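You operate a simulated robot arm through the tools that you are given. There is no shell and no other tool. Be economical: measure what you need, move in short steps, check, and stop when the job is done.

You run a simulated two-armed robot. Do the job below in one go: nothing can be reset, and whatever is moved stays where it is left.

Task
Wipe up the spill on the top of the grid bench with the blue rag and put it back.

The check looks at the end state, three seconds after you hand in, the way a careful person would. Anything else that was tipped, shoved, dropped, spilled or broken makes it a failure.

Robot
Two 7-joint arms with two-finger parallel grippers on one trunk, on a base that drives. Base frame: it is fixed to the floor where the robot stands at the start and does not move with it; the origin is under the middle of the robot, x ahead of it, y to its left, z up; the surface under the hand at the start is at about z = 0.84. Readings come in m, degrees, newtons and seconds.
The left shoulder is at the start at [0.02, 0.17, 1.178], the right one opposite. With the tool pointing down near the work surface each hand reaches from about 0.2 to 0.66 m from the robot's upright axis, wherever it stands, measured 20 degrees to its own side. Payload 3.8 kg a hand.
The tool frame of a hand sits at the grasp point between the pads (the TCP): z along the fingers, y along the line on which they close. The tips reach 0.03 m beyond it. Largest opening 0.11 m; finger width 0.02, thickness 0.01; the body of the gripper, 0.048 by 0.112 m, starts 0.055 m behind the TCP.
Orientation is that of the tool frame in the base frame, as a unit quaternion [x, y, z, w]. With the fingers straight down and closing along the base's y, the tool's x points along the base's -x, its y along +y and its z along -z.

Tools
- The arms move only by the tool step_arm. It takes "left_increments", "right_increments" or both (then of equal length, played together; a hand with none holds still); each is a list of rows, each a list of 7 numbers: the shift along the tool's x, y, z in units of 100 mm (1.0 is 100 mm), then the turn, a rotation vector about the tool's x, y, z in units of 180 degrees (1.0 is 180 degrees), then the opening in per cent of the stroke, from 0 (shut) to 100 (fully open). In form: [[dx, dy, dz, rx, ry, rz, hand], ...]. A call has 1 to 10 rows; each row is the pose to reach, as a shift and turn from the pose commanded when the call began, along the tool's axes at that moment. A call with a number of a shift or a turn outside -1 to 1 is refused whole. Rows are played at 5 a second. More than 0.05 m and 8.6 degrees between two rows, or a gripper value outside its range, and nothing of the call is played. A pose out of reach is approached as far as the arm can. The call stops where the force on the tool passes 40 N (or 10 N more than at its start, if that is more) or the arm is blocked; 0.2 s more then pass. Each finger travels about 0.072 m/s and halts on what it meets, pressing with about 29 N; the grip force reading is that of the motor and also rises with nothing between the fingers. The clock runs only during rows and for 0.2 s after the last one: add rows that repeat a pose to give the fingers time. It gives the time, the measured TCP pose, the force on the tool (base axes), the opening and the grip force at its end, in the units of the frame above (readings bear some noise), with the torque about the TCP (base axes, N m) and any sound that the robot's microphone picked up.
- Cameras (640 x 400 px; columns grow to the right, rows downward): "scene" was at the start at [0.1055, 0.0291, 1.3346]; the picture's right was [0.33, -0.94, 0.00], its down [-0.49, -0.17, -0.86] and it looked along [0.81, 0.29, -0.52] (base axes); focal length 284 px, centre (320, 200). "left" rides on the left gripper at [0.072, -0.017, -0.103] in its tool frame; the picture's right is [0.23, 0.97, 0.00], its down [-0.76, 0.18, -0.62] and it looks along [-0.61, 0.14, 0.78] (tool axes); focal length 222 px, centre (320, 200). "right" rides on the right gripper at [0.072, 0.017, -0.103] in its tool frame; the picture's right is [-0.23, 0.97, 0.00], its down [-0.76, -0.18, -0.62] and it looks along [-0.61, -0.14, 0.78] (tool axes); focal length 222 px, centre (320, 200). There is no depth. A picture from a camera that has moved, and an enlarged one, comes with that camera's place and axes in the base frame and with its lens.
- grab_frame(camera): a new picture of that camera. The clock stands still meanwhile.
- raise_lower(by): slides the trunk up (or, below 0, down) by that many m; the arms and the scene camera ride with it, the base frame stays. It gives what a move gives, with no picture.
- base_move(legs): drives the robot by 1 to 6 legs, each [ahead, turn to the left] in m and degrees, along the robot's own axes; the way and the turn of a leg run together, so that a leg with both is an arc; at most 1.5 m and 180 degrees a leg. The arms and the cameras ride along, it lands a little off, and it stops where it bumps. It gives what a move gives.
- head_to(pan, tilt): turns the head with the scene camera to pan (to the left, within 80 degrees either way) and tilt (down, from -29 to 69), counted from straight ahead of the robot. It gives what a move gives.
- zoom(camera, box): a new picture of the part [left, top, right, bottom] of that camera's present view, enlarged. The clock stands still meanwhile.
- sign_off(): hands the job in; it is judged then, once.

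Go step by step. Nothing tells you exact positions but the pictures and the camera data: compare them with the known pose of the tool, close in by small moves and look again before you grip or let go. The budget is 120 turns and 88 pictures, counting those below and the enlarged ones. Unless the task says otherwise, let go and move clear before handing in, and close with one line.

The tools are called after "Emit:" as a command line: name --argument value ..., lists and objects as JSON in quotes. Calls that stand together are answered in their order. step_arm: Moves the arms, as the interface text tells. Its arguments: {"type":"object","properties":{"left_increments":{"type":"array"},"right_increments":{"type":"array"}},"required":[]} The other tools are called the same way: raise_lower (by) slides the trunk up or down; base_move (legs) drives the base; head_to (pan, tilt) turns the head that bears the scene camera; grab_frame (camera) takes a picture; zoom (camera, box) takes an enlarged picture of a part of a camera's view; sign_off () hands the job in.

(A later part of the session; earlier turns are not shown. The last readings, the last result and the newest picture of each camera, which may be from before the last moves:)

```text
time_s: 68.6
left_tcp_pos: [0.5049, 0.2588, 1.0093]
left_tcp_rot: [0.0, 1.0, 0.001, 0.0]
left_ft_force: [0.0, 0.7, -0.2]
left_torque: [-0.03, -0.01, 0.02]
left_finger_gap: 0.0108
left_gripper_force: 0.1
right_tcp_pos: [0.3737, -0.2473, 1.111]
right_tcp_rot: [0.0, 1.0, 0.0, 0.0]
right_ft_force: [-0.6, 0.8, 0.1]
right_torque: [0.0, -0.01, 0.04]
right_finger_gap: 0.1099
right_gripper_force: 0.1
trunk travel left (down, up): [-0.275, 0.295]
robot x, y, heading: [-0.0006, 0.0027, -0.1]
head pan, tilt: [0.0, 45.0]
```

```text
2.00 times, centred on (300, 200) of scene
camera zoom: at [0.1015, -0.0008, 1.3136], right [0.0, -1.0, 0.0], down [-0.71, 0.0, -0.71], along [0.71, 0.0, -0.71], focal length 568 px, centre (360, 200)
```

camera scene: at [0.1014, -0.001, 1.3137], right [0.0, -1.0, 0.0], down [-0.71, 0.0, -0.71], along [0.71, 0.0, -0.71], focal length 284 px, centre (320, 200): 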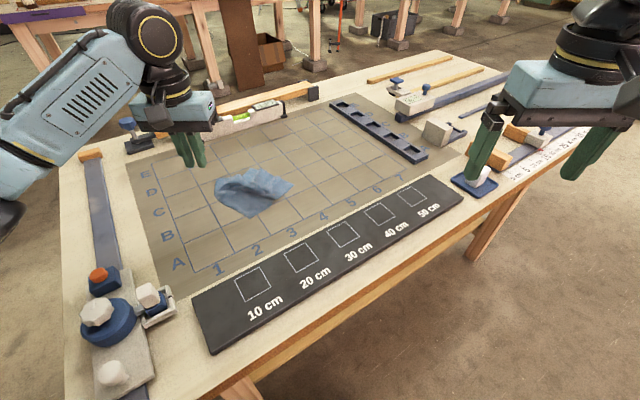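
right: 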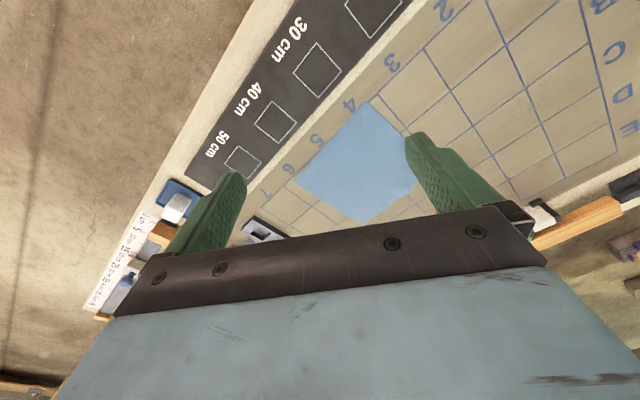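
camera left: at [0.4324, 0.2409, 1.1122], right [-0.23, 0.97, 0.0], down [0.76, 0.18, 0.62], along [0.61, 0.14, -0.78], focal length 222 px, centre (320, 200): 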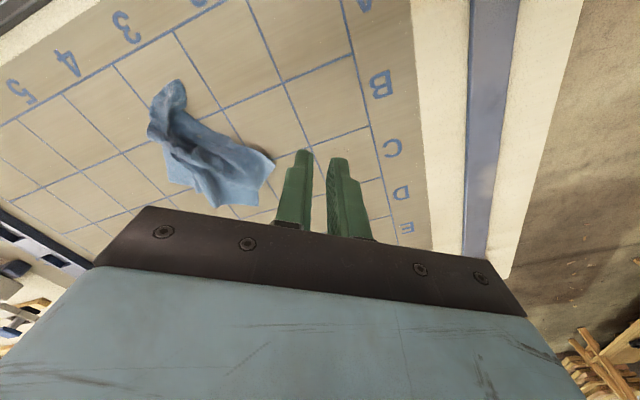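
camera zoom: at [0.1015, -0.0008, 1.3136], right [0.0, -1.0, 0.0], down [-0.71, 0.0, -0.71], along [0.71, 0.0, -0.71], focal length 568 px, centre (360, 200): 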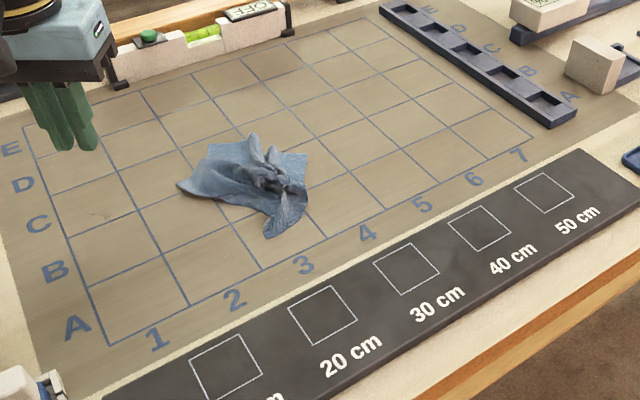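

Emit:
zoom --camera "left" --box '[260, 60, 420, 160]'

Emit:
zoom --camera "scene" --box '[150, 160, 246, 220]'

```text
4.00 times, centred on (340, 110) of left
camera zoom: at [0.4324, 0.2409, 1.1122], right [-0.23, 0.97, 0.0], down [0.76, 0.18, 0.62], along [0.61, 0.14, -0.78], focal length 888 px, centre (240, 560)
```

zoom: 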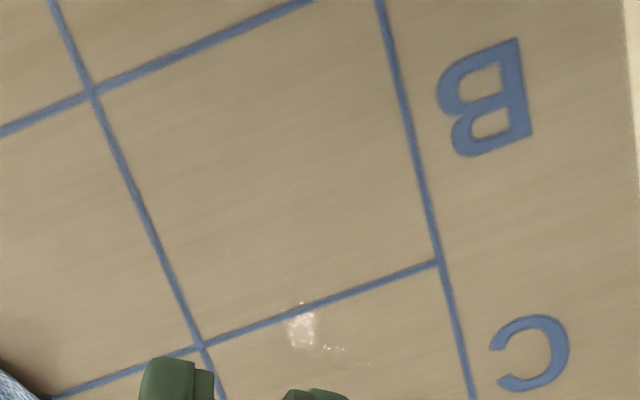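

```text
6.67 times, centred on (198, 190) of scene
camera zoom: at [0.1015, -0.0008, 1.3136], right [0.0, -1.0, 0.0], down [-0.71, 0.0, -0.71], along [0.71, 0.0, -0.71], focal length 1893 px, centre (1133, 267)
```

zoom: 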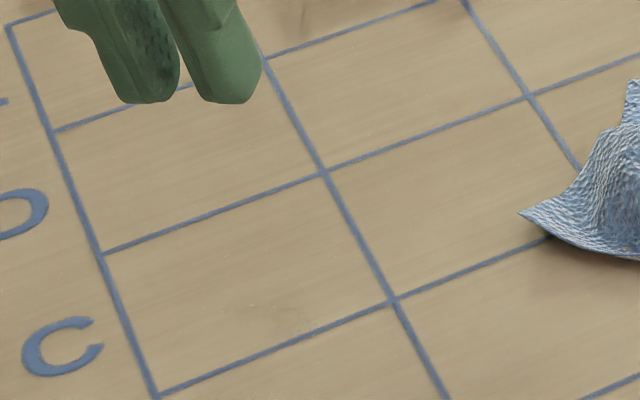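

A thin film remains around (0.55, 0.29): the flat press keeps slipping at the edge. The rag now has a standing fold near (0.60, 0.11), so I'll pinch that and scrub with a firmly held wad.

Emit:
step_arm --left_increments '[[-0.3, -0.4, 0.1, 0, 0, 0, 55], [-0.6, -0.8, 0.2, 0, 0, 0, 55], [-0.9, -1.0, 0.4, 0, 0, 0, 55], [-0.9, -1.0, 0.7, 0, 0, 0, 55]]'

Emit:
step_arm --left_increments '[[0, -0.3, 0, 0, 0, 0, 55], [0, -0.45, 0.1, 0, 0, 0, 55]]'

Emit:
grab_frame --camera "left"

Emit:
zoom --camera "scene" --box '[200, 100, 360, 200]'

```text
refused: row 1 steps farther than a row can; nothing moved
```

```text
time_s: 69.2
left_tcp_pos: [0.508, 0.2126, 0.9985]
left_tcp_rot: [0.0, 1.0, 0.001, 0.0]
left_ft_force: [-0.2, 0.1, -0.3]
left_torque: [0.0, -0.02, 0.0]
left_finger_gap: 0.0607
left_gripper_force: 0.1
right_tcp_pos: [0.3751, -0.2469, 1.1115]
right_tcp_rot: [0.0, 1.0, 0.0, 0.0]
right_ft_force: [0.7, -0.1, 0.3]
right_torque: [0.02, -0.01, -0.03]
right_finger_gap: 0.11
right_gripper_force: 0.1
trunk travel left (down, up): [-0.275, 0.295]
robot x, y, heading: [0.0022, 0.0005, 0.0]
head pan, tilt: [0.0, 45.0]
```

```text
33 pictures are left
camera left: at [0.4335, 0.1947, 1.1021], right [-0.23, 0.97, 0.0], down [0.76, 0.18, 0.62], along [0.61, 0.14, -0.78], focal length 222 px, centre (320, 200)
```

left: 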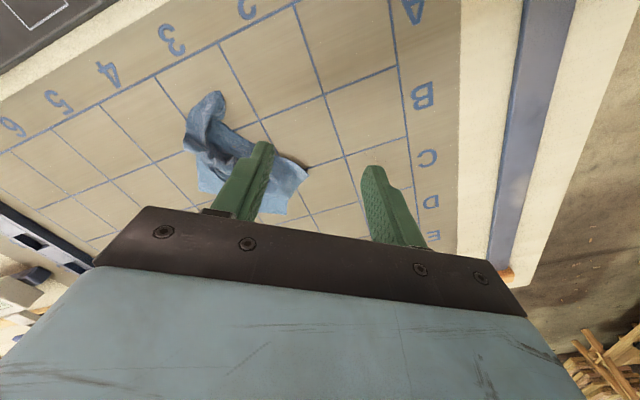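

```text
4.00 times, centred on (280, 150) of scene
camera zoom: at [0.1022, -0.0009, 1.3135], right [0.0, -1.0, 0.0], down [-0.71, 0.0, -0.71], along [0.71, 0.0, -0.71], focal length 1136 px, centre (480, 400)
```

zoom: 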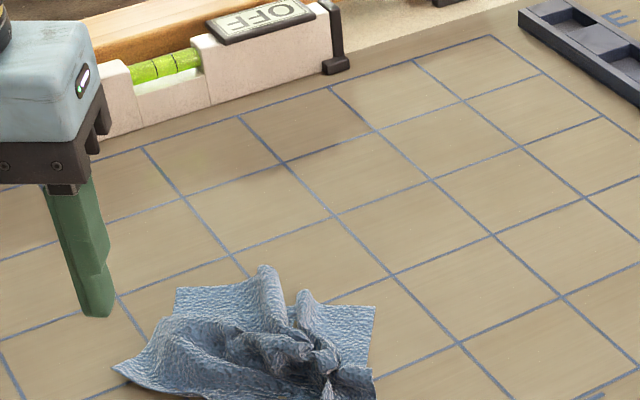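

Moving over the fold at (0.60, 0.10) with fingers half open, then down and close.

Emit:
step_arm --left_increments '[[-0.25, -0.3, 0.1, 0, 0, 0, 60], [-0.5, -0.6, 0.2, 0, 0, 0, 60], [-0.75, -0.85, 0.4, 0, 0, 0, 60], [-0.92, -1.0, 0.7, 0, 0, 0, 60], [-0.92, -1.0, 0.9, 0, 0, 0, 60]]'

Emit:
step_arm --left_increments '[[0, -0.1, 0.15, 0, 0, 0, 60], [0, -0.1, 0.28, 0, 0, 0, 60], [0, -0.1, 0.34, 0, 0, 0, 60], [0, -0.1, 0.36, 0, 0, 0, 60]]'

Emit:
step_arm --left_increments '[[0, 0, 0, 0, 0, 0, 30], [0, 0, 0, 0, 0, 0, 0], [0, 0, 0, 0, 0, 0, 0], [0, 0, 0, 0, 0, 0, 0], [0, 0, 0, 0, 0, 0, 0]]'

Emit:
grab_frame --camera "left"

```text
time_s: 70.4
left_tcp_pos: [0.6006, 0.1136, 0.9072]
left_tcp_rot: [0.0, 1.0, 0.0, 0.0]
left_ft_force: [0.9, 0.5, -0.2]
left_torque: [-0.03, -0.04, 0.01]
left_finger_gap: 0.066
left_gripper_force: 0.1
right_tcp_pos: [0.374, -0.2472, 1.1122]
right_tcp_rot: [-0.001, 1.0, 0.0, 0.001]
right_ft_force: [0.8, 0.3, 0.0]
right_torque: [0.01, 0.0, 0.01]
right_finger_gap: 0.1102
right_gripper_force: 0.1
trunk travel left (down, up): [-0.275, 0.295]
robot x, y, heading: [0.0012, 0.0009, 0.1]
head pan, tilt: [0.0, 45.0]
```

```text
time_s: 71.4
left_tcp_pos: [0.6001, 0.1037, 0.8728]
left_tcp_rot: [0.0, 1.0, -0.001, 0.0]
left_ft_force: [0.1, -0.2, 2.3]
left_torque: [0.03, 0.03, 0.03]
left_finger_gap: 0.066
left_gripper_force: 0.1
right_tcp_pos: [0.3749, -0.2473, 1.1118]
right_tcp_rot: [0.001, 1.0, 0.0, 0.0]
right_ft_force: [-0.2, 0.3, -0.5]
right_torque: [0.0, 0.02, -0.01]
right_finger_gap: 0.1101
right_gripper_force: 0.1
trunk travel left (down, up): [-0.275, 0.295]
robot x, y, heading: [0.0006, 0.0015, -0.2]
head pan, tilt: [0.0, 45.0]
```

```text
time_s: 72.6
left_tcp_pos: [0.5991, 0.103, 0.873]
left_tcp_rot: [0.0, 1.0, 0.0, 0.0]
left_ft_force: [0.4, -2.3, 5.2]
left_torque: [-0.03, 0.05, -0.01]
left_finger_gap: 0.0043
left_gripper_force: 28.9
right_tcp_pos: [0.375, -0.2482, 1.1113]
right_tcp_rot: [0.0, 1.0, 0.0, 0.0]
right_ft_force: [-0.1, -0.7, 0.3]
right_torque: [-0.01, 0.02, 0.03]
right_finger_gap: 0.11
right_gripper_force: 0.0
trunk travel left (down, up): [-0.275, 0.295]
robot x, y, heading: [0.0018, -0.0032, 0.1]
head pan, tilt: [0.0, 45.0]
```

```text
31 pictures are left
camera left: at [0.5257, 0.085, 0.9762], right [-0.23, 0.97, 0.0], down [0.76, 0.18, 0.62], along [0.61, 0.14, -0.78], focal length 222 px, centre (320, 200)
```

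left: 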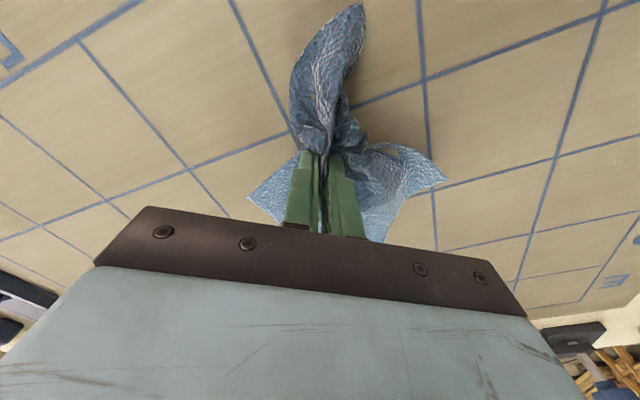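

The cloth is gripped (gap 4 mm). I'll lift it slightly, carry it over the film at (0.55, 0.29), lower it and scrub.

Emit:
step_arm --left_increments '[[0, 0, -0.35, 0, 0, 0, 0], [0.1, 0.3, -0.7, 0, 0, 0, 0], [0.2, 0.65, -0.7, 0, 0, 0, 0], [0.3, 1.0, -0.7, 0, 0, 0, 0]]'

Emit:
step_arm --left_increments '[[0.1, 0.4, 0, 0, 0, 0, 0], [0.17, 0.8, 0, 0, 0, 0, 0], [0.17, 0.8, 0.3, 0, 0, 0, 0], [0.17, 0.8, 0.5, 0, 0, 0, 0], [0.17, 0.8, 0.6, 0, 0, 0, 0]]'

Emit:
grab_frame --camera "left"

Emit:
grab_frame --camera "scene"

```text
time_s: 73.6
left_tcp_pos: [0.5672, 0.2037, 0.9415]
left_tcp_rot: [0.0, 1.0, 0.001, 0.0]
left_ft_force: [0.1, 0.7, -0.5]
left_torque: [0.0, 0.01, 0.02]
left_finger_gap: 0.0045
left_gripper_force: 29.0
right_tcp_pos: [0.3739, -0.2463, 1.1111]
right_tcp_rot: [0.0, 1.0, -0.001, -0.001]
right_ft_force: [-1.6, 0.6, 0.0]
right_torque: [0.01, 0.04, 0.0]
right_finger_gap: 0.1103
right_gripper_force: 0.0
trunk travel left (down, up): [-0.275, 0.295]
robot x, y, heading: [-0.0022, -0.0003, 0.1]
head pan, tilt: [0.0, 45.0]
```

```text
time_s: 74.8
left_tcp_pos: [0.5503, 0.283, 0.8828]
left_tcp_rot: [0.001, 1.0, 0.0, 0.0]
left_ft_force: [-0.7, 0.0, -0.1]
left_torque: [0.03, 0.04, 0.03]
left_finger_gap: 0.0046
left_gripper_force: 29.1
right_tcp_pos: [0.3736, -0.248, 1.1127]
right_tcp_rot: [0.0, 1.0, 0.001, 0.0]
right_ft_force: [-0.2, 0.4, 0.3]
right_torque: [-0.01, -0.02, -0.03]
right_finger_gap: 0.1099
right_gripper_force: 0.1
trunk travel left (down, up): [-0.275, 0.295]
robot x, y, heading: [0.004, -0.0044, -0.4]
head pan, tilt: [0.0, 45.0]
```

```text
30 pictures are left
camera left: at [0.478, 0.2657, 0.9855], right [-0.23, 0.97, 0.0], down [0.76, 0.18, 0.62], along [0.61, 0.14, -0.78], focal length 222 px, centre (320, 200)
```

left: 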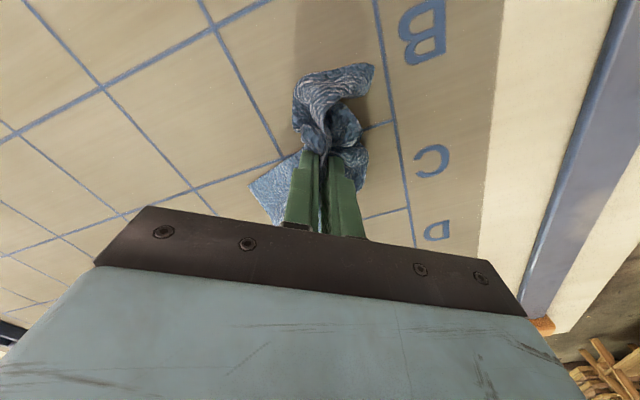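

```text
29 pictures are left
camera scene: at [0.1021, -0.001, 1.3136], right [0.0, -1.0, 0.0], down [-0.71, 0.0, -0.71], along [0.71, 0.0, -0.71], focal length 284 px, centre (320, 200)
```

scene: 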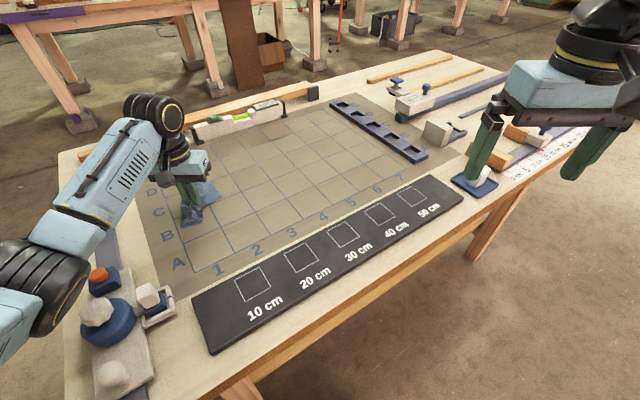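

The wad is on the spot. Pressing down and scrubbing in rows.

Emit:
step_arm --left_increments '[[0, 0, 0.05, 0, 0, 0, 0], [0, 0, 0.1, 0, 0, 0, 0], [0, 0, 0.12, 0, 0, 0, 0]]'

Emit:
step_arm --left_increments '[[0.2, 0, 0, 0, 0, 0, 0], [0.2, 0.2, 0, 0, 0, 0, 0], [0.2, 0.35, 0, 0, 0, 0, 0], [0.05, 0.35, 0, 0, 0, 0, 0], [0.05, 0.1, 0, 0, 0, 0, 0], [0.05, -0.15, 0, 0, 0, 0, 0], [-0.1, -0.15, 0, 0, 0, 0, 0], [-0.1, 0.1, 0, 0, 0, 0, 0], [-0.1, 0.35, 0, 0, 0, 0, 0], [-0.25, 0.35, 0, 0, 0, 0, 0]]'

Emit:
step_arm --left_increments '[[0, -0.25, 0, 0, 0, 0, 0], [0, -0.5, 0, 0, 0, 0, 0], [0, -0.75, 0, 0, 0, 0, 0], [-0.15, -0.75, 0, 0, 0, 0, 0], [-0.15, -0.5, 0, 0, 0, 0, 0], [-0.15, -0.25, 0, 0, 0, 0, 0], [-0.15, 0, 0, 0, 0, 0, 0], [-0.3, -0.2, 0, 0, 0, 0, 0], [-0.3, -0.5, 0, 0, 0, 0, 0], [-0.3, -0.75, 0, 0, 0, 0, 0]]'

Emit:
step_arm --left_increments '[[0.2, 0.1, 0, 0, 0, 0, 0], [0.4, 0.2, 0, 0, 0, 0, 0], [0.6, 0.3, 0, 0, 0, 0, 0], [0.3, 0.4, 0, 0, 0, 0, 0], [0.05, 0.5, 0, 0, 0, 0, 0], [0.3, 0.6, 0, 0, 0, 0, 0], [0.55, 0.65, 0, 0, 0, 0, 0], [0.35, 0.45, 0, 0, 0, 0, 0], [0.3, 0.2, 0, 0, 0, 0, 0], [0.3, 0.0, 0, 0, 0, 0, 0]]'

```text
time_s: 75.6
left_tcp_pos: [0.552, 0.2827, 0.8718]
left_tcp_rot: [0.0, 1.0, 0.0, 0.002]
left_ft_force: [-1.1, 0.4, 13.2]
left_torque: [0.03, 0.09, 0.01]
left_finger_gap: 0.0045
left_gripper_force: 28.7
right_tcp_pos: [0.3731, -0.248, 1.1127]
right_tcp_rot: [0.0, 1.0, 0.001, 0.0]
right_ft_force: [-0.8, -0.6, -0.6]
right_torque: [-0.01, 0.0, -0.02]
right_finger_gap: 0.1096
right_gripper_force: 0.0
trunk travel left (down, up): [-0.275, 0.295]
robot x, y, heading: [-0.0, 0.0059, -0.2]
head pan, tilt: [0.0, 45.0]
```

```text
time_s: 77.8
left_tcp_pos: [0.5756, 0.3194, 0.8712]
left_tcp_rot: [-0.001, 1.0, 0.002, 0.0]
left_ft_force: [-4.8, 0.4, 14.5]
left_torque: [0.06, 0.3, -0.03]
left_finger_gap: 0.0044
left_gripper_force: 29.3
right_tcp_pos: [0.3734, -0.2487, 1.1125]
right_tcp_rot: [0.0, 1.0, 0.001, 0.001]
right_ft_force: [-0.3, -0.1, 0.1]
right_torque: [-0.02, -0.01, 0.01]
right_finger_gap: 0.1098
right_gripper_force: 0.1
trunk travel left (down, up): [-0.275, 0.295]
robot x, y, heading: [0.0038, 0.0011, -0.1]
head pan, tilt: [0.0, 45.0]
```

```text
time_s: 80.0
left_tcp_pos: [0.6053, 0.2427, 0.8719]
left_tcp_rot: [0.001, 1.0, 0.001, 0.002]
left_ft_force: [0.9, 5.8, 16.3]
left_torque: [0.24, 0.15, -0.04]
left_finger_gap: 0.0045
left_gripper_force: 28.6
right_tcp_pos: [0.3735, -0.2475, 1.1116]
right_tcp_rot: [0.0, 1.0, 0.0, 0.0]
right_ft_force: [0.0, 0.4, 0.6]
right_torque: [-0.02, -0.02, 0.02]
right_finger_gap: 0.1101
right_gripper_force: 0.2
trunk travel left (down, up): [-0.275, 0.295]
robot x, y, heading: [0.0013, -0.0018, -0.0]
head pan, tilt: [0.0, 45.0]
```

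```text
time_s: 82.2
left_tcp_pos: [0.575, 0.243, 0.8717]
left_tcp_rot: [0.0, 1.0, 0.001, 0.002]
left_ft_force: [0.8, 5.9, 17.1]
left_torque: [0.22, 0.09, -0.06]
left_finger_gap: 0.0046
left_gripper_force: 29.2
right_tcp_pos: [0.3739, -0.2489, 1.1121]
right_tcp_rot: [0.0, 1.0, -0.001, 0.0]
right_ft_force: [0.0, 0.0, -0.6]
right_torque: [0.05, 0.02, 0.0]
right_finger_gap: 0.1101
right_gripper_force: 0.1
trunk travel left (down, up): [-0.275, 0.295]
robot x, y, heading: [-0.0041, 0.0005, -0.0]
head pan, tilt: [0.0, 45.0]
```

Lifting with the rag held and checking the spot.

Emit:
step_arm --left_increments '[[0, 0, -0.4, 0, 0, 0, 0], [0.2, -0.3, -0.6, 0, 0, 0, 0], [0.4, -0.6, -0.8, 0, 0, 0, 0], [0.6, -0.9, -1.0, 0, 0, 0, 0]]'

Emit:
step_arm --left_increments '[[0, 0, -0.5, 0, 0, 0, 0]]'

Emit:
zoom --camera "left" --box '[280, 30, 520, 180]'

```text
time_s: 83.2
left_tcp_pos: [0.5144, 0.1524, 0.9706]
left_tcp_rot: [0.0, 1.0, 0.0, -0.001]
left_ft_force: [-0.6, -0.6, -0.9]
left_torque: [0.03, -0.02, 0.02]
left_finger_gap: 0.0044
left_gripper_force: 29.5
right_tcp_pos: [0.3736, -0.2483, 1.1114]
right_tcp_rot: [0.0, 1.0, 0.0, 0.001]
right_ft_force: [0.5, -0.6, -0.1]
right_torque: [0.0, 0.0, 0.03]
right_finger_gap: 0.11
right_gripper_force: 0.0
trunk travel left (down, up): [-0.275, 0.295]
robot x, y, heading: [-0.0002, -0.0001, 0.1]
head pan, tilt: [0.0, 45.0]
```

```text
time_s: 83.6
left_tcp_pos: [0.5171, 0.1519, 1.0199]
left_tcp_rot: [0.001, 1.0, 0.0, 0.0]
left_ft_force: [0.7, 0.5, -0.5]
left_torque: [0.0, 0.05, -0.04]
left_finger_gap: 0.0048
left_gripper_force: 28.7
right_tcp_pos: [0.3736, -0.2461, 1.1109]
right_tcp_rot: [0.0, 1.0, 0.0, 0.0]
right_ft_force: [-0.8, -0.9, -0.5]
right_torque: [0.0, -0.02, -0.03]
right_finger_gap: 0.1102
right_gripper_force: 0.0
trunk travel left (down, up): [-0.275, 0.295]
robot x, y, heading: [-0.0031, -0.0022, -0.0]
head pan, tilt: [0.0, 45.0]
```

```text
2.67 times, centred on (400, 105) of left
camera zoom: at [0.4436, 0.1346, 1.1231], right [-0.23, 0.97, 0.0], down [0.76, 0.18, 0.62], along [0.61, 0.14, -0.78], focal length 592 px, centre (107, 453)
```

zoom: 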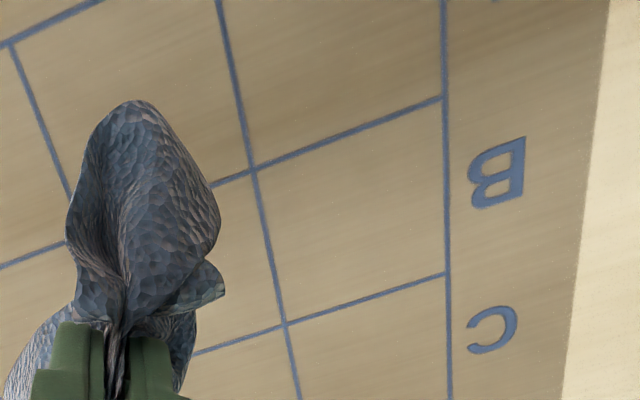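

No glints seen here; checking from one more angle nearer the earlier glinting view.

Emit:
step_arm --left_increments '[[0, 0.4, 0, 0, 0, 0, 0]]'

Emit:
zoom --camera "left" --box '[300, 40, 492, 160]'

Emit:
zoom --camera "scene" --box '[150, 160, 246, 220]'

```text
time_s: 84.0
left_tcp_pos: [0.5174, 0.1949, 1.0221]
left_tcp_rot: [0.0, 1.0, -0.001, 0.0]
left_ft_force: [-0.8, -0.4, -0.4]
left_torque: [0.05, -0.03, 0.03]
left_finger_gap: 0.0044
left_gripper_force: 29.1
right_tcp_pos: [0.3747, -0.2472, 1.112]
right_tcp_rot: [0.0, 1.0, -0.001, 0.001]
right_ft_force: [0.9, 0.7, 0.5]
right_torque: [-0.01, -0.02, 0.01]
right_finger_gap: 0.11
right_gripper_force: 0.1
trunk travel left (down, up): [-0.275, 0.295]
robot x, y, heading: [-0.0001, 0.0009, 0.2]
head pan, tilt: [0.0, 45.0]
```

```text
3.33 times, centred on (396, 100) of left
camera zoom: at [0.4441, 0.1776, 1.1246], right [-0.23, 0.97, 0.0], down [0.76, 0.18, 0.62], along [0.61, 0.14, -0.78], focal length 740 px, centre (67, 533)
```

zoom: 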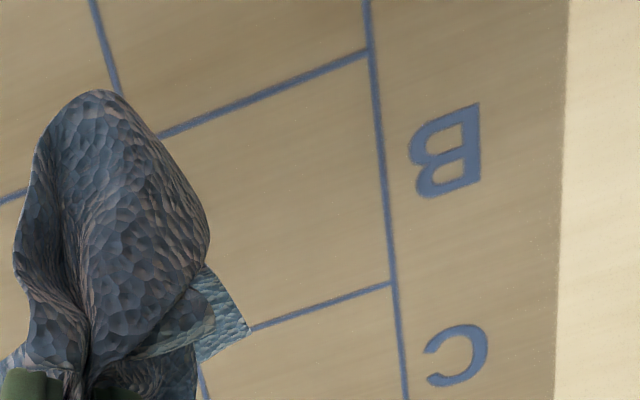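

```text
6.67 times, centred on (198, 190) of scene
camera zoom: at [0.1016, 0.0004, 1.3136], right [0.0, -1.0, 0.0], down [-0.71, 0.0, -0.71], along [0.71, 0.0, -0.71], focal length 1893 px, centre (1133, 267)
```

zoom: 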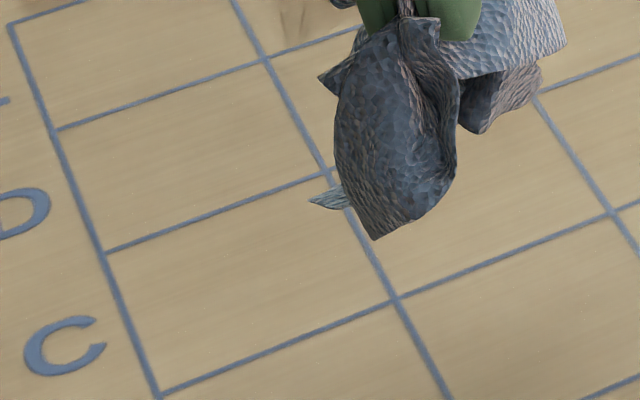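

The spot now looks clean from both cameras. Next I'll bring the rag to its place, lowering while moving so it trails out, and release at about (0.60, 0.02).

Emit:
step_arm --left_increments '[[0, -0.35, 0.1, 0, 0, 0, 0], [0, -0.7, 0.2, 0, 0, 0, 0], [-0.1, -1.0, 0.4, 0, 0, 0, 0]]'

Emit:
step_arm --left_increments '[[-0.15, -0.2, 0.3, 0, 0, 0, 0], [-0.35, -0.4, 0.6, 0, 0, 0, 0], [-0.55, -0.6, 0.9, 0, 0, 0, 0], [-0.65, -0.7, 1.0, 0, 0, 0, 0]]'

Emit:
step_arm --left_increments '[[0, 0, 0.05, 0, 0, 0, 0], [0, 0, 0.05, 0, 0, 0, 40], [0, 0, 0.05, 0, 0, 0, 40], [0, 0, -0.4, 0, 0, 0, 40], [0.1, 0.3, -0.7, 0, 0, 0, 40], [0.3, 0.6, -0.9, 0, 0, 0, 40], [0.5, 1.0, -1.0, 0, 0, 0, 40]]'

Emit:
step_arm --left_increments '[[0.1, 0.4, -0.1, 0, 0, 0, 40], [0.2, 0.8, -0.2, 0, 0, 0, 40], [0.2, 1.0, -0.5, 0, 0, 0, 40]]'

Emit:
zoom --camera "scene" --box '[140, 100, 460, 300]'

Emit:
zoom --camera "left" --box '[40, 0, 440, 250]'

```text
time_s: 84.8
left_tcp_pos: [0.5286, 0.0911, 0.9785]
left_tcp_rot: [-0.001, 1.0, 0.0, 0.0]
left_ft_force: [0.0, 0.1, -0.3]
left_torque: [0.01, 0.0, 0.0]
left_finger_gap: 0.0046
left_gripper_force: 28.7
right_tcp_pos: [0.3744, -0.2479, 1.1109]
right_tcp_rot: [0.0, 1.0, 0.0, 0.0]
right_ft_force: [-0.1, 0.0, 0.1]
right_torque: [0.02, -0.01, 0.01]
right_finger_gap: 0.1097
right_gripper_force: 0.1
trunk travel left (down, up): [-0.275, 0.295]
robot x, y, heading: [0.0003, 0.0022, -0.1]
head pan, tilt: [0.0, 45.0]
```

```text
time_s: 85.8
left_tcp_pos: [0.5912, 0.0219, 0.879]
left_tcp_rot: [0.001, 1.0, 0.0, 0.0]
left_ft_force: [-0.1, 0.8, 0.3]
left_torque: [-0.02, 0.0, 0.02]
left_finger_gap: 0.0047
left_gripper_force: 29.1
right_tcp_pos: [0.3743, -0.2483, 1.1116]
right_tcp_rot: [-0.001, 1.0, -0.001, 0.0]
right_ft_force: [-0.5, -0.6, 0.6]
right_torque: [-0.02, -0.02, 0.03]
right_finger_gap: 0.11
right_gripper_force: 0.0
trunk travel left (down, up): [-0.275, 0.295]
robot x, y, heading: [0.0009, -0.0034, -0.2]
head pan, tilt: [0.0, 45.0]
```

```text
time_s: 87.4
left_tcp_pos: [0.5408, 0.124, 0.9824]
left_tcp_rot: [0.0, 1.0, 0.0, 0.0]
left_ft_force: [-0.3, -0.5, 0.6]
left_torque: [-0.02, 0.0, 0.0]
left_finger_gap: 0.0439
left_gripper_force: 0.0
right_tcp_pos: [0.3739, -0.2467, 1.1122]
right_tcp_rot: [0.0, 1.0, -0.002, 0.0]
right_ft_force: [0.5, 0.9, 0.1]
right_torque: [0.01, 0.0, -0.02]
right_finger_gap: 0.1098
right_gripper_force: 0.1
trunk travel left (down, up): [-0.275, 0.295]
robot x, y, heading: [0.0025, -0.0022, 0.0]
head pan, tilt: [0.0, 45.0]
```

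```text
time_s: 88.2
left_tcp_pos: [0.5228, 0.2219, 1.0305]
left_tcp_rot: [0.0, 1.0, -0.001, 0.0]
left_ft_force: [0.4, -0.1, -0.3]
left_torque: [0.01, 0.01, 0.0]
left_finger_gap: 0.044
left_gripper_force: 0.0
right_tcp_pos: [0.3746, -0.2483, 1.1117]
right_tcp_rot: [0.0, 1.0, 0.0, -0.001]
right_ft_force: [-0.5, 0.2, -0.6]
right_torque: [0.02, -0.01, 0.01]
right_finger_gap: 0.1098
right_gripper_force: 0.1
trunk travel left (down, up): [-0.275, 0.295]
robot x, y, heading: [0.0043, 0.0025, -0.1]
head pan, tilt: [0.0, 45.0]
```

```text
2.00 times, centred on (300, 200) of scene
camera zoom: at [0.1017, -0.0008, 1.3136], right [0.0, -1.0, 0.0], down [-0.71, 0.0, -0.71], along [0.71, 0.0, -0.71], focal length 568 px, centre (360, 200)
```

zoom: 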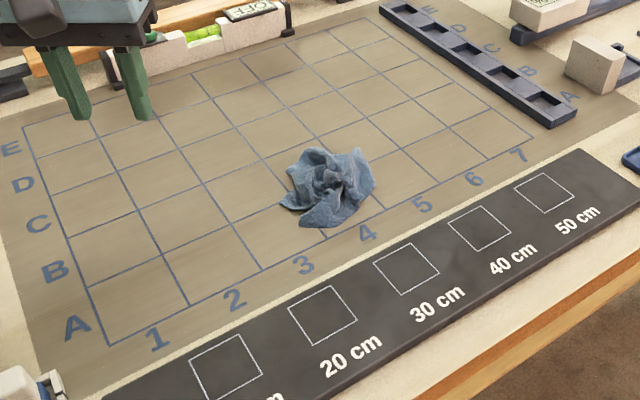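

```text
1.60 times, centred on (240, 125) of left
camera zoom: at [0.449, 0.2059, 1.1341], right [-0.23, 0.97, 0.0], down [0.76, 0.18, 0.62], along [0.61, 0.14, -0.78], focal length 355 px, centre (448, 320)
```

zoom: 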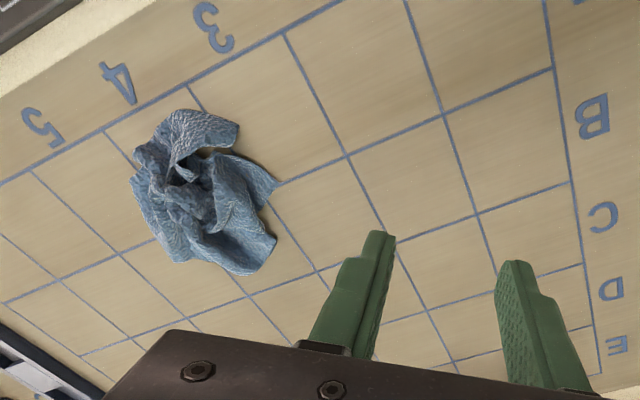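

The spot is clean, but the rag is a wad near (0.60, 0.035). To lay it out I'll pin its near corner with the left hand and pull the far-right side with the right hand.

Emit:
step_arm --right_increments '[[-0.3, 0.15, 0.1, 0, 0, 0, 60], [-0.6, 0.3, 0.2, 0, 0, 0, 40], [-0.9, 0.6, 0.4, 0, 0, 0, 10], [-1.0, 0.9, 0.6, 0, 0, 0, 10], [-1.0, 1.0, 0.9, 0, 0, 0, 10]]' --left_increments '[[-0.05, -0.3, 0.1, 0, 0, 0, 30], [-0.1, -0.6, 0.2, 0, 0, 0, 20], [-0.2, -0.9, 0.4, 0, 0, 0, 10], [-0.22, -1.0, 0.7, 0, 0, 0, 10], [-0.22, -1.0, 0.9, 0, 0, 0, 10]]'

Emit:
step_arm --right_increments '[[-0.4, 0.2, 0, 0, 0, 0, 10], [-0.8, 0.4, 0.1, 0, 0, 0, 10], [-1.0, 0.7, 0.2, 0, 0, 0, 10], [-1.0, 0.9, 0.3, 0, 0, 0, 10]]'

Emit:
step_arm --left_increments '[[0, -0.3, 0.1, 0, 0, 0, 10], [0, -0.62, 0.2, 0, 0, 0, 10], [0, -0.62, 0.4, 0, 0, 0, 10]]'

Emit:
grab_frame --camera "scene"

```text
time_s: 89.4
left_tcp_pos: [0.546, 0.1229, 0.9401]
left_tcp_rot: [0.0, 1.0, 0.0, 0.0]
left_ft_force: [0.4, 0.5, 0.9]
left_torque: [0.0, -0.01, 0.02]
left_finger_gap: 0.0111
left_gripper_force: 0.0
right_tcp_pos: [0.4752, -0.1471, 1.0186]
right_tcp_rot: [-0.001, 1.0, -0.001, 0.0]
right_ft_force: [-0.1, 0.0, -0.8]
right_torque: [0.0, 0.0, 0.0]
right_finger_gap: 0.0111
right_gripper_force: 0.0
trunk travel left (down, up): [-0.275, 0.295]
robot x, y, heading: [0.0013, -0.0041, 0.2]
head pan, tilt: [0.0, 45.0]
```

```text
time_s: 90.4
left_tcp_pos: [0.546, 0.1237, 0.9417]
left_tcp_rot: [0.0, 1.0, 0.0, 0.0]
left_ft_force: [0.6, 0.3, 0.0]
left_torque: [-0.02, 0.01, 0.0]
left_finger_gap: 0.011
left_gripper_force: 0.1
right_tcp_pos: [0.5752, -0.057, 0.9879]
right_tcp_rot: [0.001, 1.0, -0.001, 0.0]
right_ft_force: [0.5, -0.3, -0.1]
right_torque: [-0.02, -0.03, 0.03]
right_finger_gap: 0.0112
right_gripper_force: 0.0
trunk travel left (down, up): [-0.275, 0.295]
robot x, y, heading: [0.0017, 0.002, -0.2]
head pan, tilt: [0.0, 45.0]
```

```text
time_s: 91.2
left_tcp_pos: [0.545, 0.0607, 0.9011]
left_tcp_rot: [0.0, 1.0, 0.0, 0.0]
left_ft_force: [0.0, -0.3, -0.5]
left_torque: [0.01, 0.01, 0.01]
left_finger_gap: 0.0114
left_gripper_force: 0.0
right_tcp_pos: [0.5748, -0.0575, 0.9896]
right_tcp_rot: [0.001, 1.0, -0.001, 0.0]
right_ft_force: [-0.1, 0.1, -0.5]
right_torque: [-0.02, 0.0, -0.04]
right_finger_gap: 0.0109
right_gripper_force: 0.1
trunk travel left (down, up): [-0.275, 0.295]
robot x, y, heading: [0.0024, 0.0017, 0.0]
head pan, tilt: [0.0, 45.0]
```

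```text
23 pictures are left
camera scene: at [0.1021, -0.0006, 1.3135], right [0.0, -1.0, 0.0], down [-0.71, 0.0, -0.71], along [0.71, 0.0, -0.71], focal length 284 px, centre (320, 200)
```

scene: 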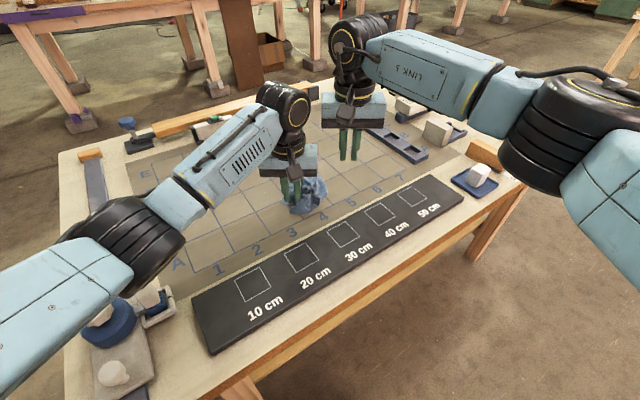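

The hands have space. Lowering the left hand to pin the near part and bringing the right hand onto the far-right part.

Emit:
step_arm --left_increments '[[0.04, 0.04, 0.1, 0, 0, 0, 10], [0.04, 0.04, 0.2, 0, 0, 0, 10], [0.04, 0.04, 0.27, 0, 0, 0, 10], [0.04, 0.04, 0.31, 0, 0, 0, 10]]'

Emit:
step_arm --right_increments '[[-0.3, 0.0, 0.2, 0, 0, 0, 10], [-0.45, 0.2, 0.4, 0, 0, 0, 10], [-0.45, 0.35, 0.7, 0, 0, 0, 10], [-0.45, 0.35, 0.9, 0, 0, 0, 10], [-0.45, 0.35, 1.0, 0, 0, 0, 10]]'

Emit:
step_arm --right_increments '[[0, 0, 0.08, 0, 0, 0, 10], [0, 0, 0.14, 0, 0, 0, 10], [0, 0, 0.18, 0, 0, 0, 10], [0, 0, 0.2, 0, 0, 0, 10]]'

```text
time_s: 92.2
left_tcp_pos: [0.54, 0.0649, 0.8709]
left_tcp_rot: [0.0, 1.0, -0.001, 0.001]
left_ft_force: [-2.5, 0.1, 7.2]
left_torque: [-0.09, 0.0, -0.04]
left_finger_gap: 0.0112
left_gripper_force: 0.1
right_tcp_pos: [0.5748, -0.0578, 0.9901]
right_tcp_rot: [0.0, 1.0, 0.001, 0.0]
right_ft_force: [-0.1, 0.6, 0.1]
right_torque: [0.0, 0.0, 0.04]
right_finger_gap: 0.011
right_gripper_force: 0.0
trunk travel left (down, up): [-0.275, 0.295]
robot x, y, heading: [-0.0003, -0.0027, -0.4]
head pan, tilt: [0.0, 45.0]
```

```text
time_s: 93.4
left_tcp_pos: [0.5392, 0.0654, 0.8729]
left_tcp_rot: [0.001, 1.0, 0.0, 0.002]
left_ft_force: [-0.5, 0.7, 14.5]
left_torque: [-0.21, -0.06, 0.01]
left_finger_gap: 0.0107
left_gripper_force: 0.1
right_tcp_pos: [0.5976, -0.0313, 0.8948]
right_tcp_rot: [0.0, 1.0, 0.001, 0.0]
right_ft_force: [-0.6, 0.1, 0.3]
right_torque: [0.01, 0.02, -0.02]
right_finger_gap: 0.0111
right_gripper_force: 0.0
right hand out of reach, approached as far as the arm can: row 2, 3, 4, 5
trunk travel left (down, up): [-0.275, 0.295]
robot x, y, heading: [0.003, 0.0007, 0.1]
head pan, tilt: [0.0, 45.0]
```

```text
time_s: 94.4
left_tcp_pos: [0.5384, 0.0648, 0.871]
left_tcp_rot: [0.001, 1.0, 0.0, 0.001]
left_ft_force: [1.5, 0.3, 19.2]
left_torque: [-0.25, -0.14, 0.06]
left_finger_gap: 0.0109
left_gripper_force: 0.0
right_tcp_pos: [0.5956, -0.0316, 0.8782]
right_tcp_rot: [0.0, 1.0, 0.0, -0.001]
right_ft_force: [0.5, 1.1, -0.4]
right_torque: [-0.01, 0.03, -0.01]
right_finger_gap: 0.0111
right_gripper_force: 0.1
right hand out of reach, approached as far as the arm can: row 4
trunk travel left (down, up): [-0.275, 0.295]
robot x, y, heading: [-0.0013, 0.001, 0.2]
head pan, tilt: [0.0, 45.0]
```

The right hand reaches only (0.596, -0.032). I'll look through its camera before pressing.

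Emit:
grab_frame --camera "right"

```text
22 pictures are left
camera right: at [0.5237, -0.0129, 0.9815], right [0.23, 0.97, 0.0], down [0.76, -0.18, 0.62], along [0.61, -0.14, -0.78], focal length 222 px, centre (320, 200)
```

right: 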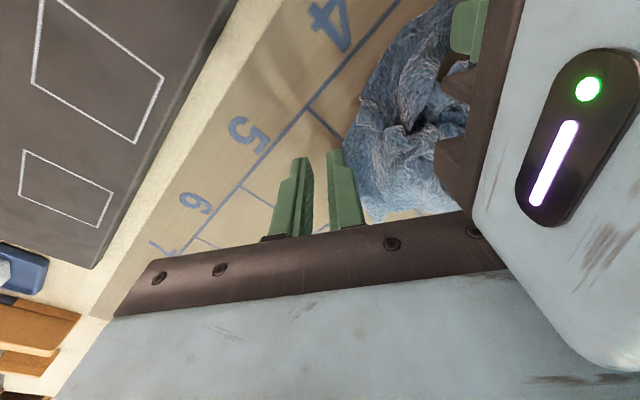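

The hands are too crowded for pulling apart. Better: pick one corner, lift so the cloth hangs open, and lay it down along its diagonal. I'll retract the right hand and look for a corner with the left camera.

Emit:
step_arm --right_increments '[[0.2, -0.2, -0.3, 0, 0, 0, 10], [0.4, -0.5, -0.5, 0, 0, 0, 10], [0.6, -0.8, -0.8, 0, 0, 0, 10], [0.8, -1.0, -1.0, 0, 0, 0, 10]]'

Emit:
step_arm --right_increments '[[0.3, -0.3, -0.2, 0, 0, 0, 10], [0.6, -0.6, -0.5, 0, 0, 0, 10], [0.9, -0.9, -0.8, 0, 0, 0, 10]]' --left_increments '[[0, 0, -0.3, 0, 0, 0, 30], [0, 0.1, -0.6, 0, 0, 0, 50], [0.1, 0.3, -0.8, 0, 0, 0, 50]]'

Emit:
grab_frame --camera "left"

Emit:
zoom --camera "scene" --box '[240, 150, 400, 250]'

```text
time_s: 95.4
left_tcp_pos: [0.5377, 0.0644, 0.8715]
left_tcp_rot: [-0.001, 1.0, 0.003, 0.002]
left_ft_force: [2.9, 1.9, 17.3]
left_torque: [-0.1, -0.19, 0.07]
left_finger_gap: 0.0095
left_gripper_force: 0.1
right_tcp_pos: [0.5988, -0.058, 1.0105]
right_tcp_rot: [-0.008, 0.999, 0.004, -0.031]
right_ft_force: [-1.2, 0.5, -3.3]
right_torque: [0.02, -0.09, 0.0]
right_finger_gap: 0.0111
right_gripper_force: 0.0
right hand out of reach, approached as far as the arm can: row 1, 2, 3, 4
trunk travel left (down, up): [-0.275, 0.295]
robot x, y, heading: [-0.0001, -0.0007, -0.0]
head pan, tilt: [0.0, 45.0]
```

```text
refused: row 2 steps farther than a row can; nothing moved
```

```text
21 pictures are left
camera left: at [0.4647, 0.0457, 0.9743], right [-0.23, 0.97, 0.0], down [0.76, 0.18, 0.63], along [0.61, 0.15, -0.78], focal length 222 px, centre (320, 200)
```

left: 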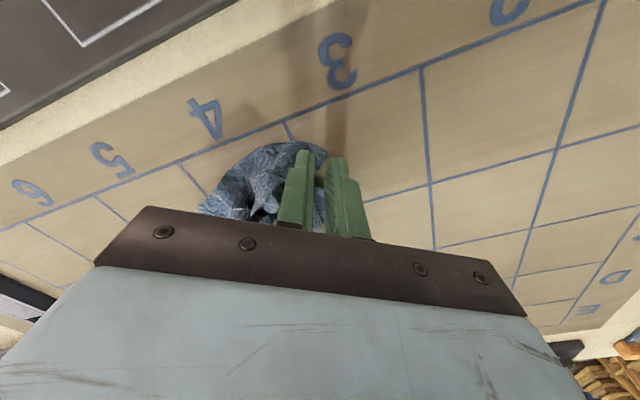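

```text
4.00 times, centred on (320, 200) of scene
camera zoom: at [0.0986, -0.0043, 1.3141], right [0.0, -1.0, 0.0], down [-0.7, 0.0, -0.71], along [0.71, 0.0, -0.7], focal length 1136 px, centre (320, 200)
```

zoom: 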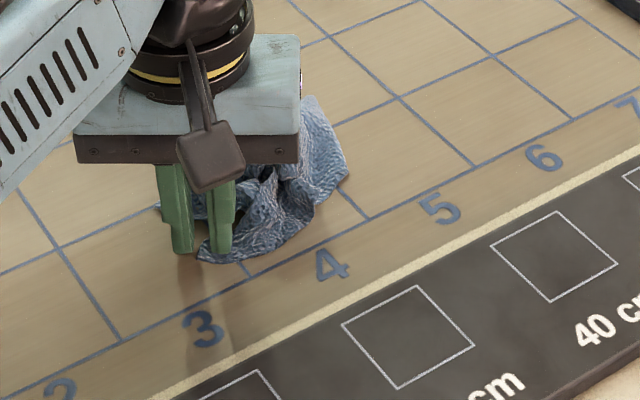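

The right arm is a bit caught up at its limit. I'll bring it back in small steps first.

Emit:
step_arm --right_increments '[[0.2, -0.2, 0, 0, 0, 0, 10], [0.4, -0.4, 0, 0, 0, 0, 10], [0.6, -0.6, 0, 0, 0, 0, 10], [0.8, -0.8, 0, 0, 0, 0, 10]]'

Emit:
step_arm --left_increments '[[0, 0, -0.3, 0, 0, 0, 30], [0, 0.1, -0.6, 0, 0, 0, 50], [0.1, 0.3, -0.8, 0, 0, 0, 50]]'

```text
time_s: 96.4
left_tcp_pos: [0.539, 0.065, 0.8714]
left_tcp_rot: [0.0, 1.0, 0.001, 0.001]
left_ft_force: [-4.0, 0.4, 21.2]
left_torque: [-0.28, 0.0, -0.05]
left_finger_gap: 0.0101
left_gripper_force: 0.0
right_tcp_pos: [0.4329, -0.2128, 0.9819]
right_tcp_rot: [0.0, 1.0, -0.001, 0.002]
right_ft_force: [-0.3, 0.4, 0.6]
right_torque: [0.04, 0.02, -0.02]
right_finger_gap: 0.0112
right_gripper_force: 0.1
right hand out of reach, approached as far as the arm can: row 1
trunk travel left (down, up): [-0.275, 0.295]
robot x, y, heading: [-0.0011, -0.0033, 0.1]
head pan, tilt: [0.0, 45.0]
```

```text
time_s: 97.2
left_tcp_pos: [0.5291, 0.0975, 0.9488]
left_tcp_rot: [0.001, 1.0, 0.0, 0.0]
left_ft_force: [-0.8, 0.0, 0.1]
left_torque: [-0.03, 0.0, 0.01]
left_finger_gap: 0.055
left_gripper_force: 0.1
right_tcp_pos: [0.4355, -0.2103, 0.9788]
right_tcp_rot: [0.0, 1.0, 0.0, 0.001]
right_ft_force: [0.0, 0.7, 0.2]
right_torque: [-0.02, 0.02, -0.02]
right_finger_gap: 0.0109
right_gripper_force: 0.1
trunk travel left (down, up): [-0.275, 0.295]
robot x, y, heading: [-0.002, 0.0038, 0.2]
head pan, tilt: [0.0, 45.0]
```

Right hand recovered. Raising it, and moving the left hand a bit left and up for a view of the wad.

Emit:
step_arm --right_increments '[[0.2, -0.1, -0.3, 0, 0, 0, 10], [0.4, -0.2, -0.6, 0, 0, 0, 10], [0.5, -0.3, -1.0, 0, 0, 0, 10]]' --left_increments '[[0.2, 0.3, -0.2, 0, 0, 0, 50], [0.4, 0.5, -0.4, 0, 0, 0, 50], [0.6, 0.6, -0.5, 0, 0, 0, 50]]'

Emit:
zoom --camera "left" --box '[120, 40, 400, 215]'

Emit:
zoom --camera "scene" --box '[240, 140, 400, 240]'

```text
time_s: 98.0
left_tcp_pos: [0.4681, 0.1553, 1.0006]
left_tcp_rot: [0.0, 1.0, 0.0, 0.0]
left_ft_force: [0.7, -0.2, 0.0]
left_torque: [-0.06, -0.03, 0.0]
left_finger_gap: 0.055
left_gripper_force: 0.0
right_tcp_pos: [0.3844, -0.2395, 1.0791]
right_tcp_rot: [0.0, 1.0, 0.0, -0.001]
right_ft_force: [-0.2, 0.3, 1.4]
right_torque: [0.0, -0.01, 0.01]
right_finger_gap: 0.0109
right_gripper_force: 0.1
trunk travel left (down, up): [-0.275, 0.295]
robot x, y, heading: [0.001, 0.0011, -0.1]
head pan, tilt: [0.0, 45.0]
```

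```text
2.29 times, centred on (260, 128) of left
camera zoom: at [0.3949, 0.1385, 1.1044], right [-0.23, 0.97, 0.0], down [0.76, 0.18, 0.62], along [0.61, 0.14, -0.78], focal length 508 px, centre (457, 366)
```

zoom: 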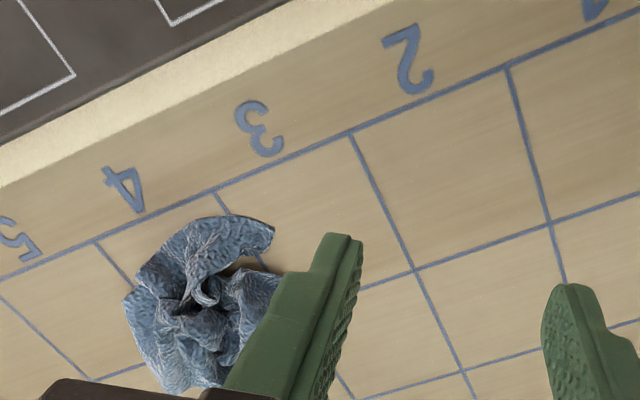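

```text
4.00 times, centred on (320, 190) of scene
camera zoom: at [0.1013, -0.0004, 1.3136], right [0.0, -1.0, 0.0], down [-0.71, 0.0, -0.71], along [0.71, 0.0, -0.71], focal length 1136 px, centre (320, 240)
```

zoom: 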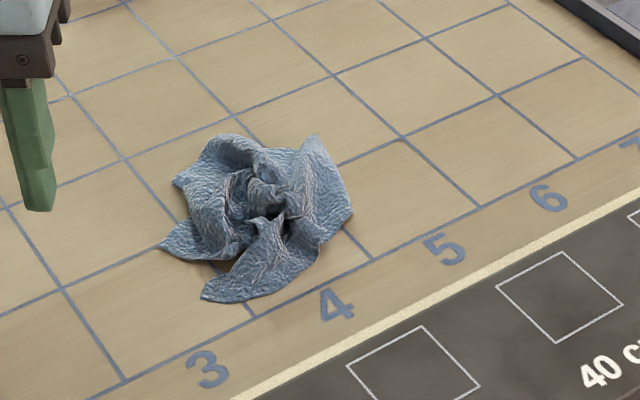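

The wad shows a clear near corner flap around (0.535, 0.06). I'll pinch that flap with the left hand and lift so the cloth hangs open.

Emit:
step_arm --left_increments '[[-0.2, -0.3, 0.2, 0, 0, 0, 55], [-0.45, -0.6, 0.4, 0, 0, 0, 55], [-0.7, -0.9, 0.6, 0, 0, 0, 55], [-0.72, -1.0, 0.9, 0, 0, 0, 55]]'

Emit:
step_arm --left_increments '[[0, 0, 0.2, 0, 0, 0, 55], [0, 0, 0.34, 0, 0, 0, 55], [0, 0, 0.4, 0, 0, 0, 55], [0, 0, 0.41, 0, 0, 0, 55]]'

Emit:
step_arm --left_increments '[[0, 0, 0, 0, 0, 0, 30], [0, 0, 0, 0, 0, 0, 0], [0, 0, 0, 0, 0, 0, 0], [0, 0, 0, 0, 0, 0, 0], [0, 0, 0, 0, 0, 0, 0]]'

Emit:
step_arm --left_increments '[[0, 0, -0.25, 0, 0, 0, 0], [0, 0, -0.5, 0, 0, 0, 0], [0, 0, -0.75, 0, 0, 0, 0], [0, 0, -1.0, 0, 0, 0, 0]]'

Emit:
step_arm --left_increments '[[0, 0, -0.25, 0, 0, 0, 0], [0, 0, -0.5, 0, 0, 0, 0], [0, 0, -0.75, 0, 0, 0, 0], [0, 0, -1.0, 0, 0, 0, 0]]'

Emit:
grab_frame --camera "scene"

```text
time_s: 99.0
left_tcp_pos: [0.5412, 0.0541, 0.9121]
left_tcp_rot: [0.0, 1.0, 0.0, -0.001]
left_ft_force: [0.4, 0.3, -0.7]
left_torque: [0.0, 0.01, 0.01]
left_finger_gap: 0.0602
left_gripper_force: 0.0
right_tcp_pos: [0.3856, -0.24, 1.0779]
right_tcp_rot: [0.001, 1.0, 0.0, 0.0]
right_ft_force: [0.8, 0.5, 0.1]
right_torque: [0.04, 0.03, -0.02]
right_finger_gap: 0.0109
right_gripper_force: 0.0
trunk travel left (down, up): [-0.275, 0.295]
robot x, y, heading: [0.0008, -0.0008, -0.0]
head pan, tilt: [0.0, 45.0]
```

```text
time_s: 100.0
left_tcp_pos: [0.5423, 0.0545, 0.8714]
left_tcp_rot: [0.0, 1.0, -0.001, 0.0]
left_ft_force: [0.8, -1.4, 7.5]
left_torque: [-0.24, -0.02, 0.01]
left_finger_gap: 0.0607
left_gripper_force: 0.4
right_tcp_pos: [0.3851, -0.2388, 1.0791]
right_tcp_rot: [-0.001, 1.0, 0.0, 0.0]
right_ft_force: [-0.2, -0.2, -0.3]
right_torque: [0.0, 0.02, 0.04]
right_finger_gap: 0.0111
right_gripper_force: 0.0
trunk travel left (down, up): [-0.275, 0.295]
robot x, y, heading: [0.0021, 0.0002, -0.1]
head pan, tilt: [0.0, 45.0]
```

```text
time_s: 101.2
left_tcp_pos: [0.5402, 0.053, 0.8701]
left_tcp_rot: [0.0, 1.0, 0.0, 0.0]
left_ft_force: [-0.3, -5.6, 14.0]
left_torque: [-0.21, -0.07, -0.05]
left_finger_gap: 0.0024
left_gripper_force: 28.8
right_tcp_pos: [0.3851, -0.2403, 1.08]
right_tcp_rot: [0.0, 1.0, 0.001, 0.0]
right_ft_force: [0.1, 0.3, -0.5]
right_torque: [-0.03, 0.0, -0.04]
right_finger_gap: 0.011
right_gripper_force: 0.1
trunk travel left (down, up): [-0.275, 0.295]
robot x, y, heading: [0.0025, -0.0006, 0.0]
head pan, tilt: [0.0, 45.0]
```

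```text
time_s: 102.2
left_tcp_pos: [0.5423, 0.0553, 0.9692]
left_tcp_rot: [0.0, 1.0, 0.001, 0.0]
left_ft_force: [0.0, -0.4, -1.5]
left_torque: [-0.01, 0.04, -0.03]
left_finger_gap: 0.0026
left_gripper_force: 29.1
right_tcp_pos: [0.3854, -0.2398, 1.0798]
right_tcp_rot: [0.0, 1.0, -0.001, 0.0]
right_ft_force: [0.2, -0.1, 0.0]
right_torque: [-0.01, 0.01, -0.02]
right_finger_gap: 0.0111
right_gripper_force: 0.0
trunk travel left (down, up): [-0.275, 0.295]
robot x, y, heading: [-0.0007, -0.001, -0.3]
head pan, tilt: [0.0, 45.0]
```

```text
time_s: 103.2
left_tcp_pos: [0.5403, 0.0539, 1.0703]
left_tcp_rot: [0.001, 1.0, 0.0, 0.0]
left_ft_force: [0.7, 0.1, 0.8]
left_torque: [0.01, -0.02, -0.03]
left_finger_gap: 0.0028
left_gripper_force: 29.3
right_tcp_pos: [0.385, -0.2397, 1.0795]
right_tcp_rot: [-0.001, 1.0, 0.0, -0.001]
right_ft_force: [0.5, -0.7, 0.5]
right_torque: [-0.01, 0.03, -0.02]
right_finger_gap: 0.0109
right_gripper_force: 0.0
trunk travel left (down, up): [-0.275, 0.295]
robot x, y, heading: [0.0008, 0.0016, 0.2]
head pan, tilt: [0.0, 45.0]
```

```text
17 pictures are left
camera scene: at [0.1018, -0.0011, 1.3136], right [0.0, -1.0, 0.0], down [-0.71, 0.0, -0.71], along [0.71, 0.0, -0.71], focal length 284 px, centre (320, 200)
```

scene: 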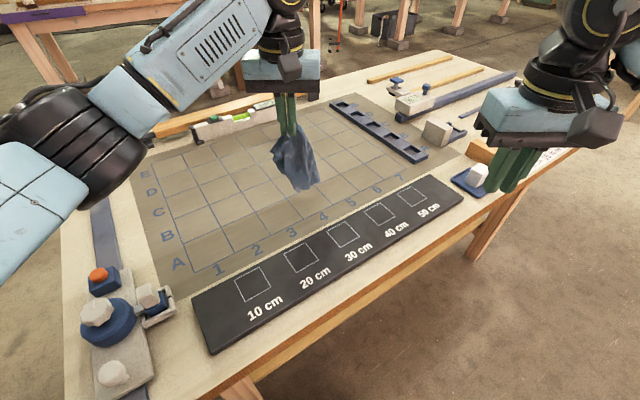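

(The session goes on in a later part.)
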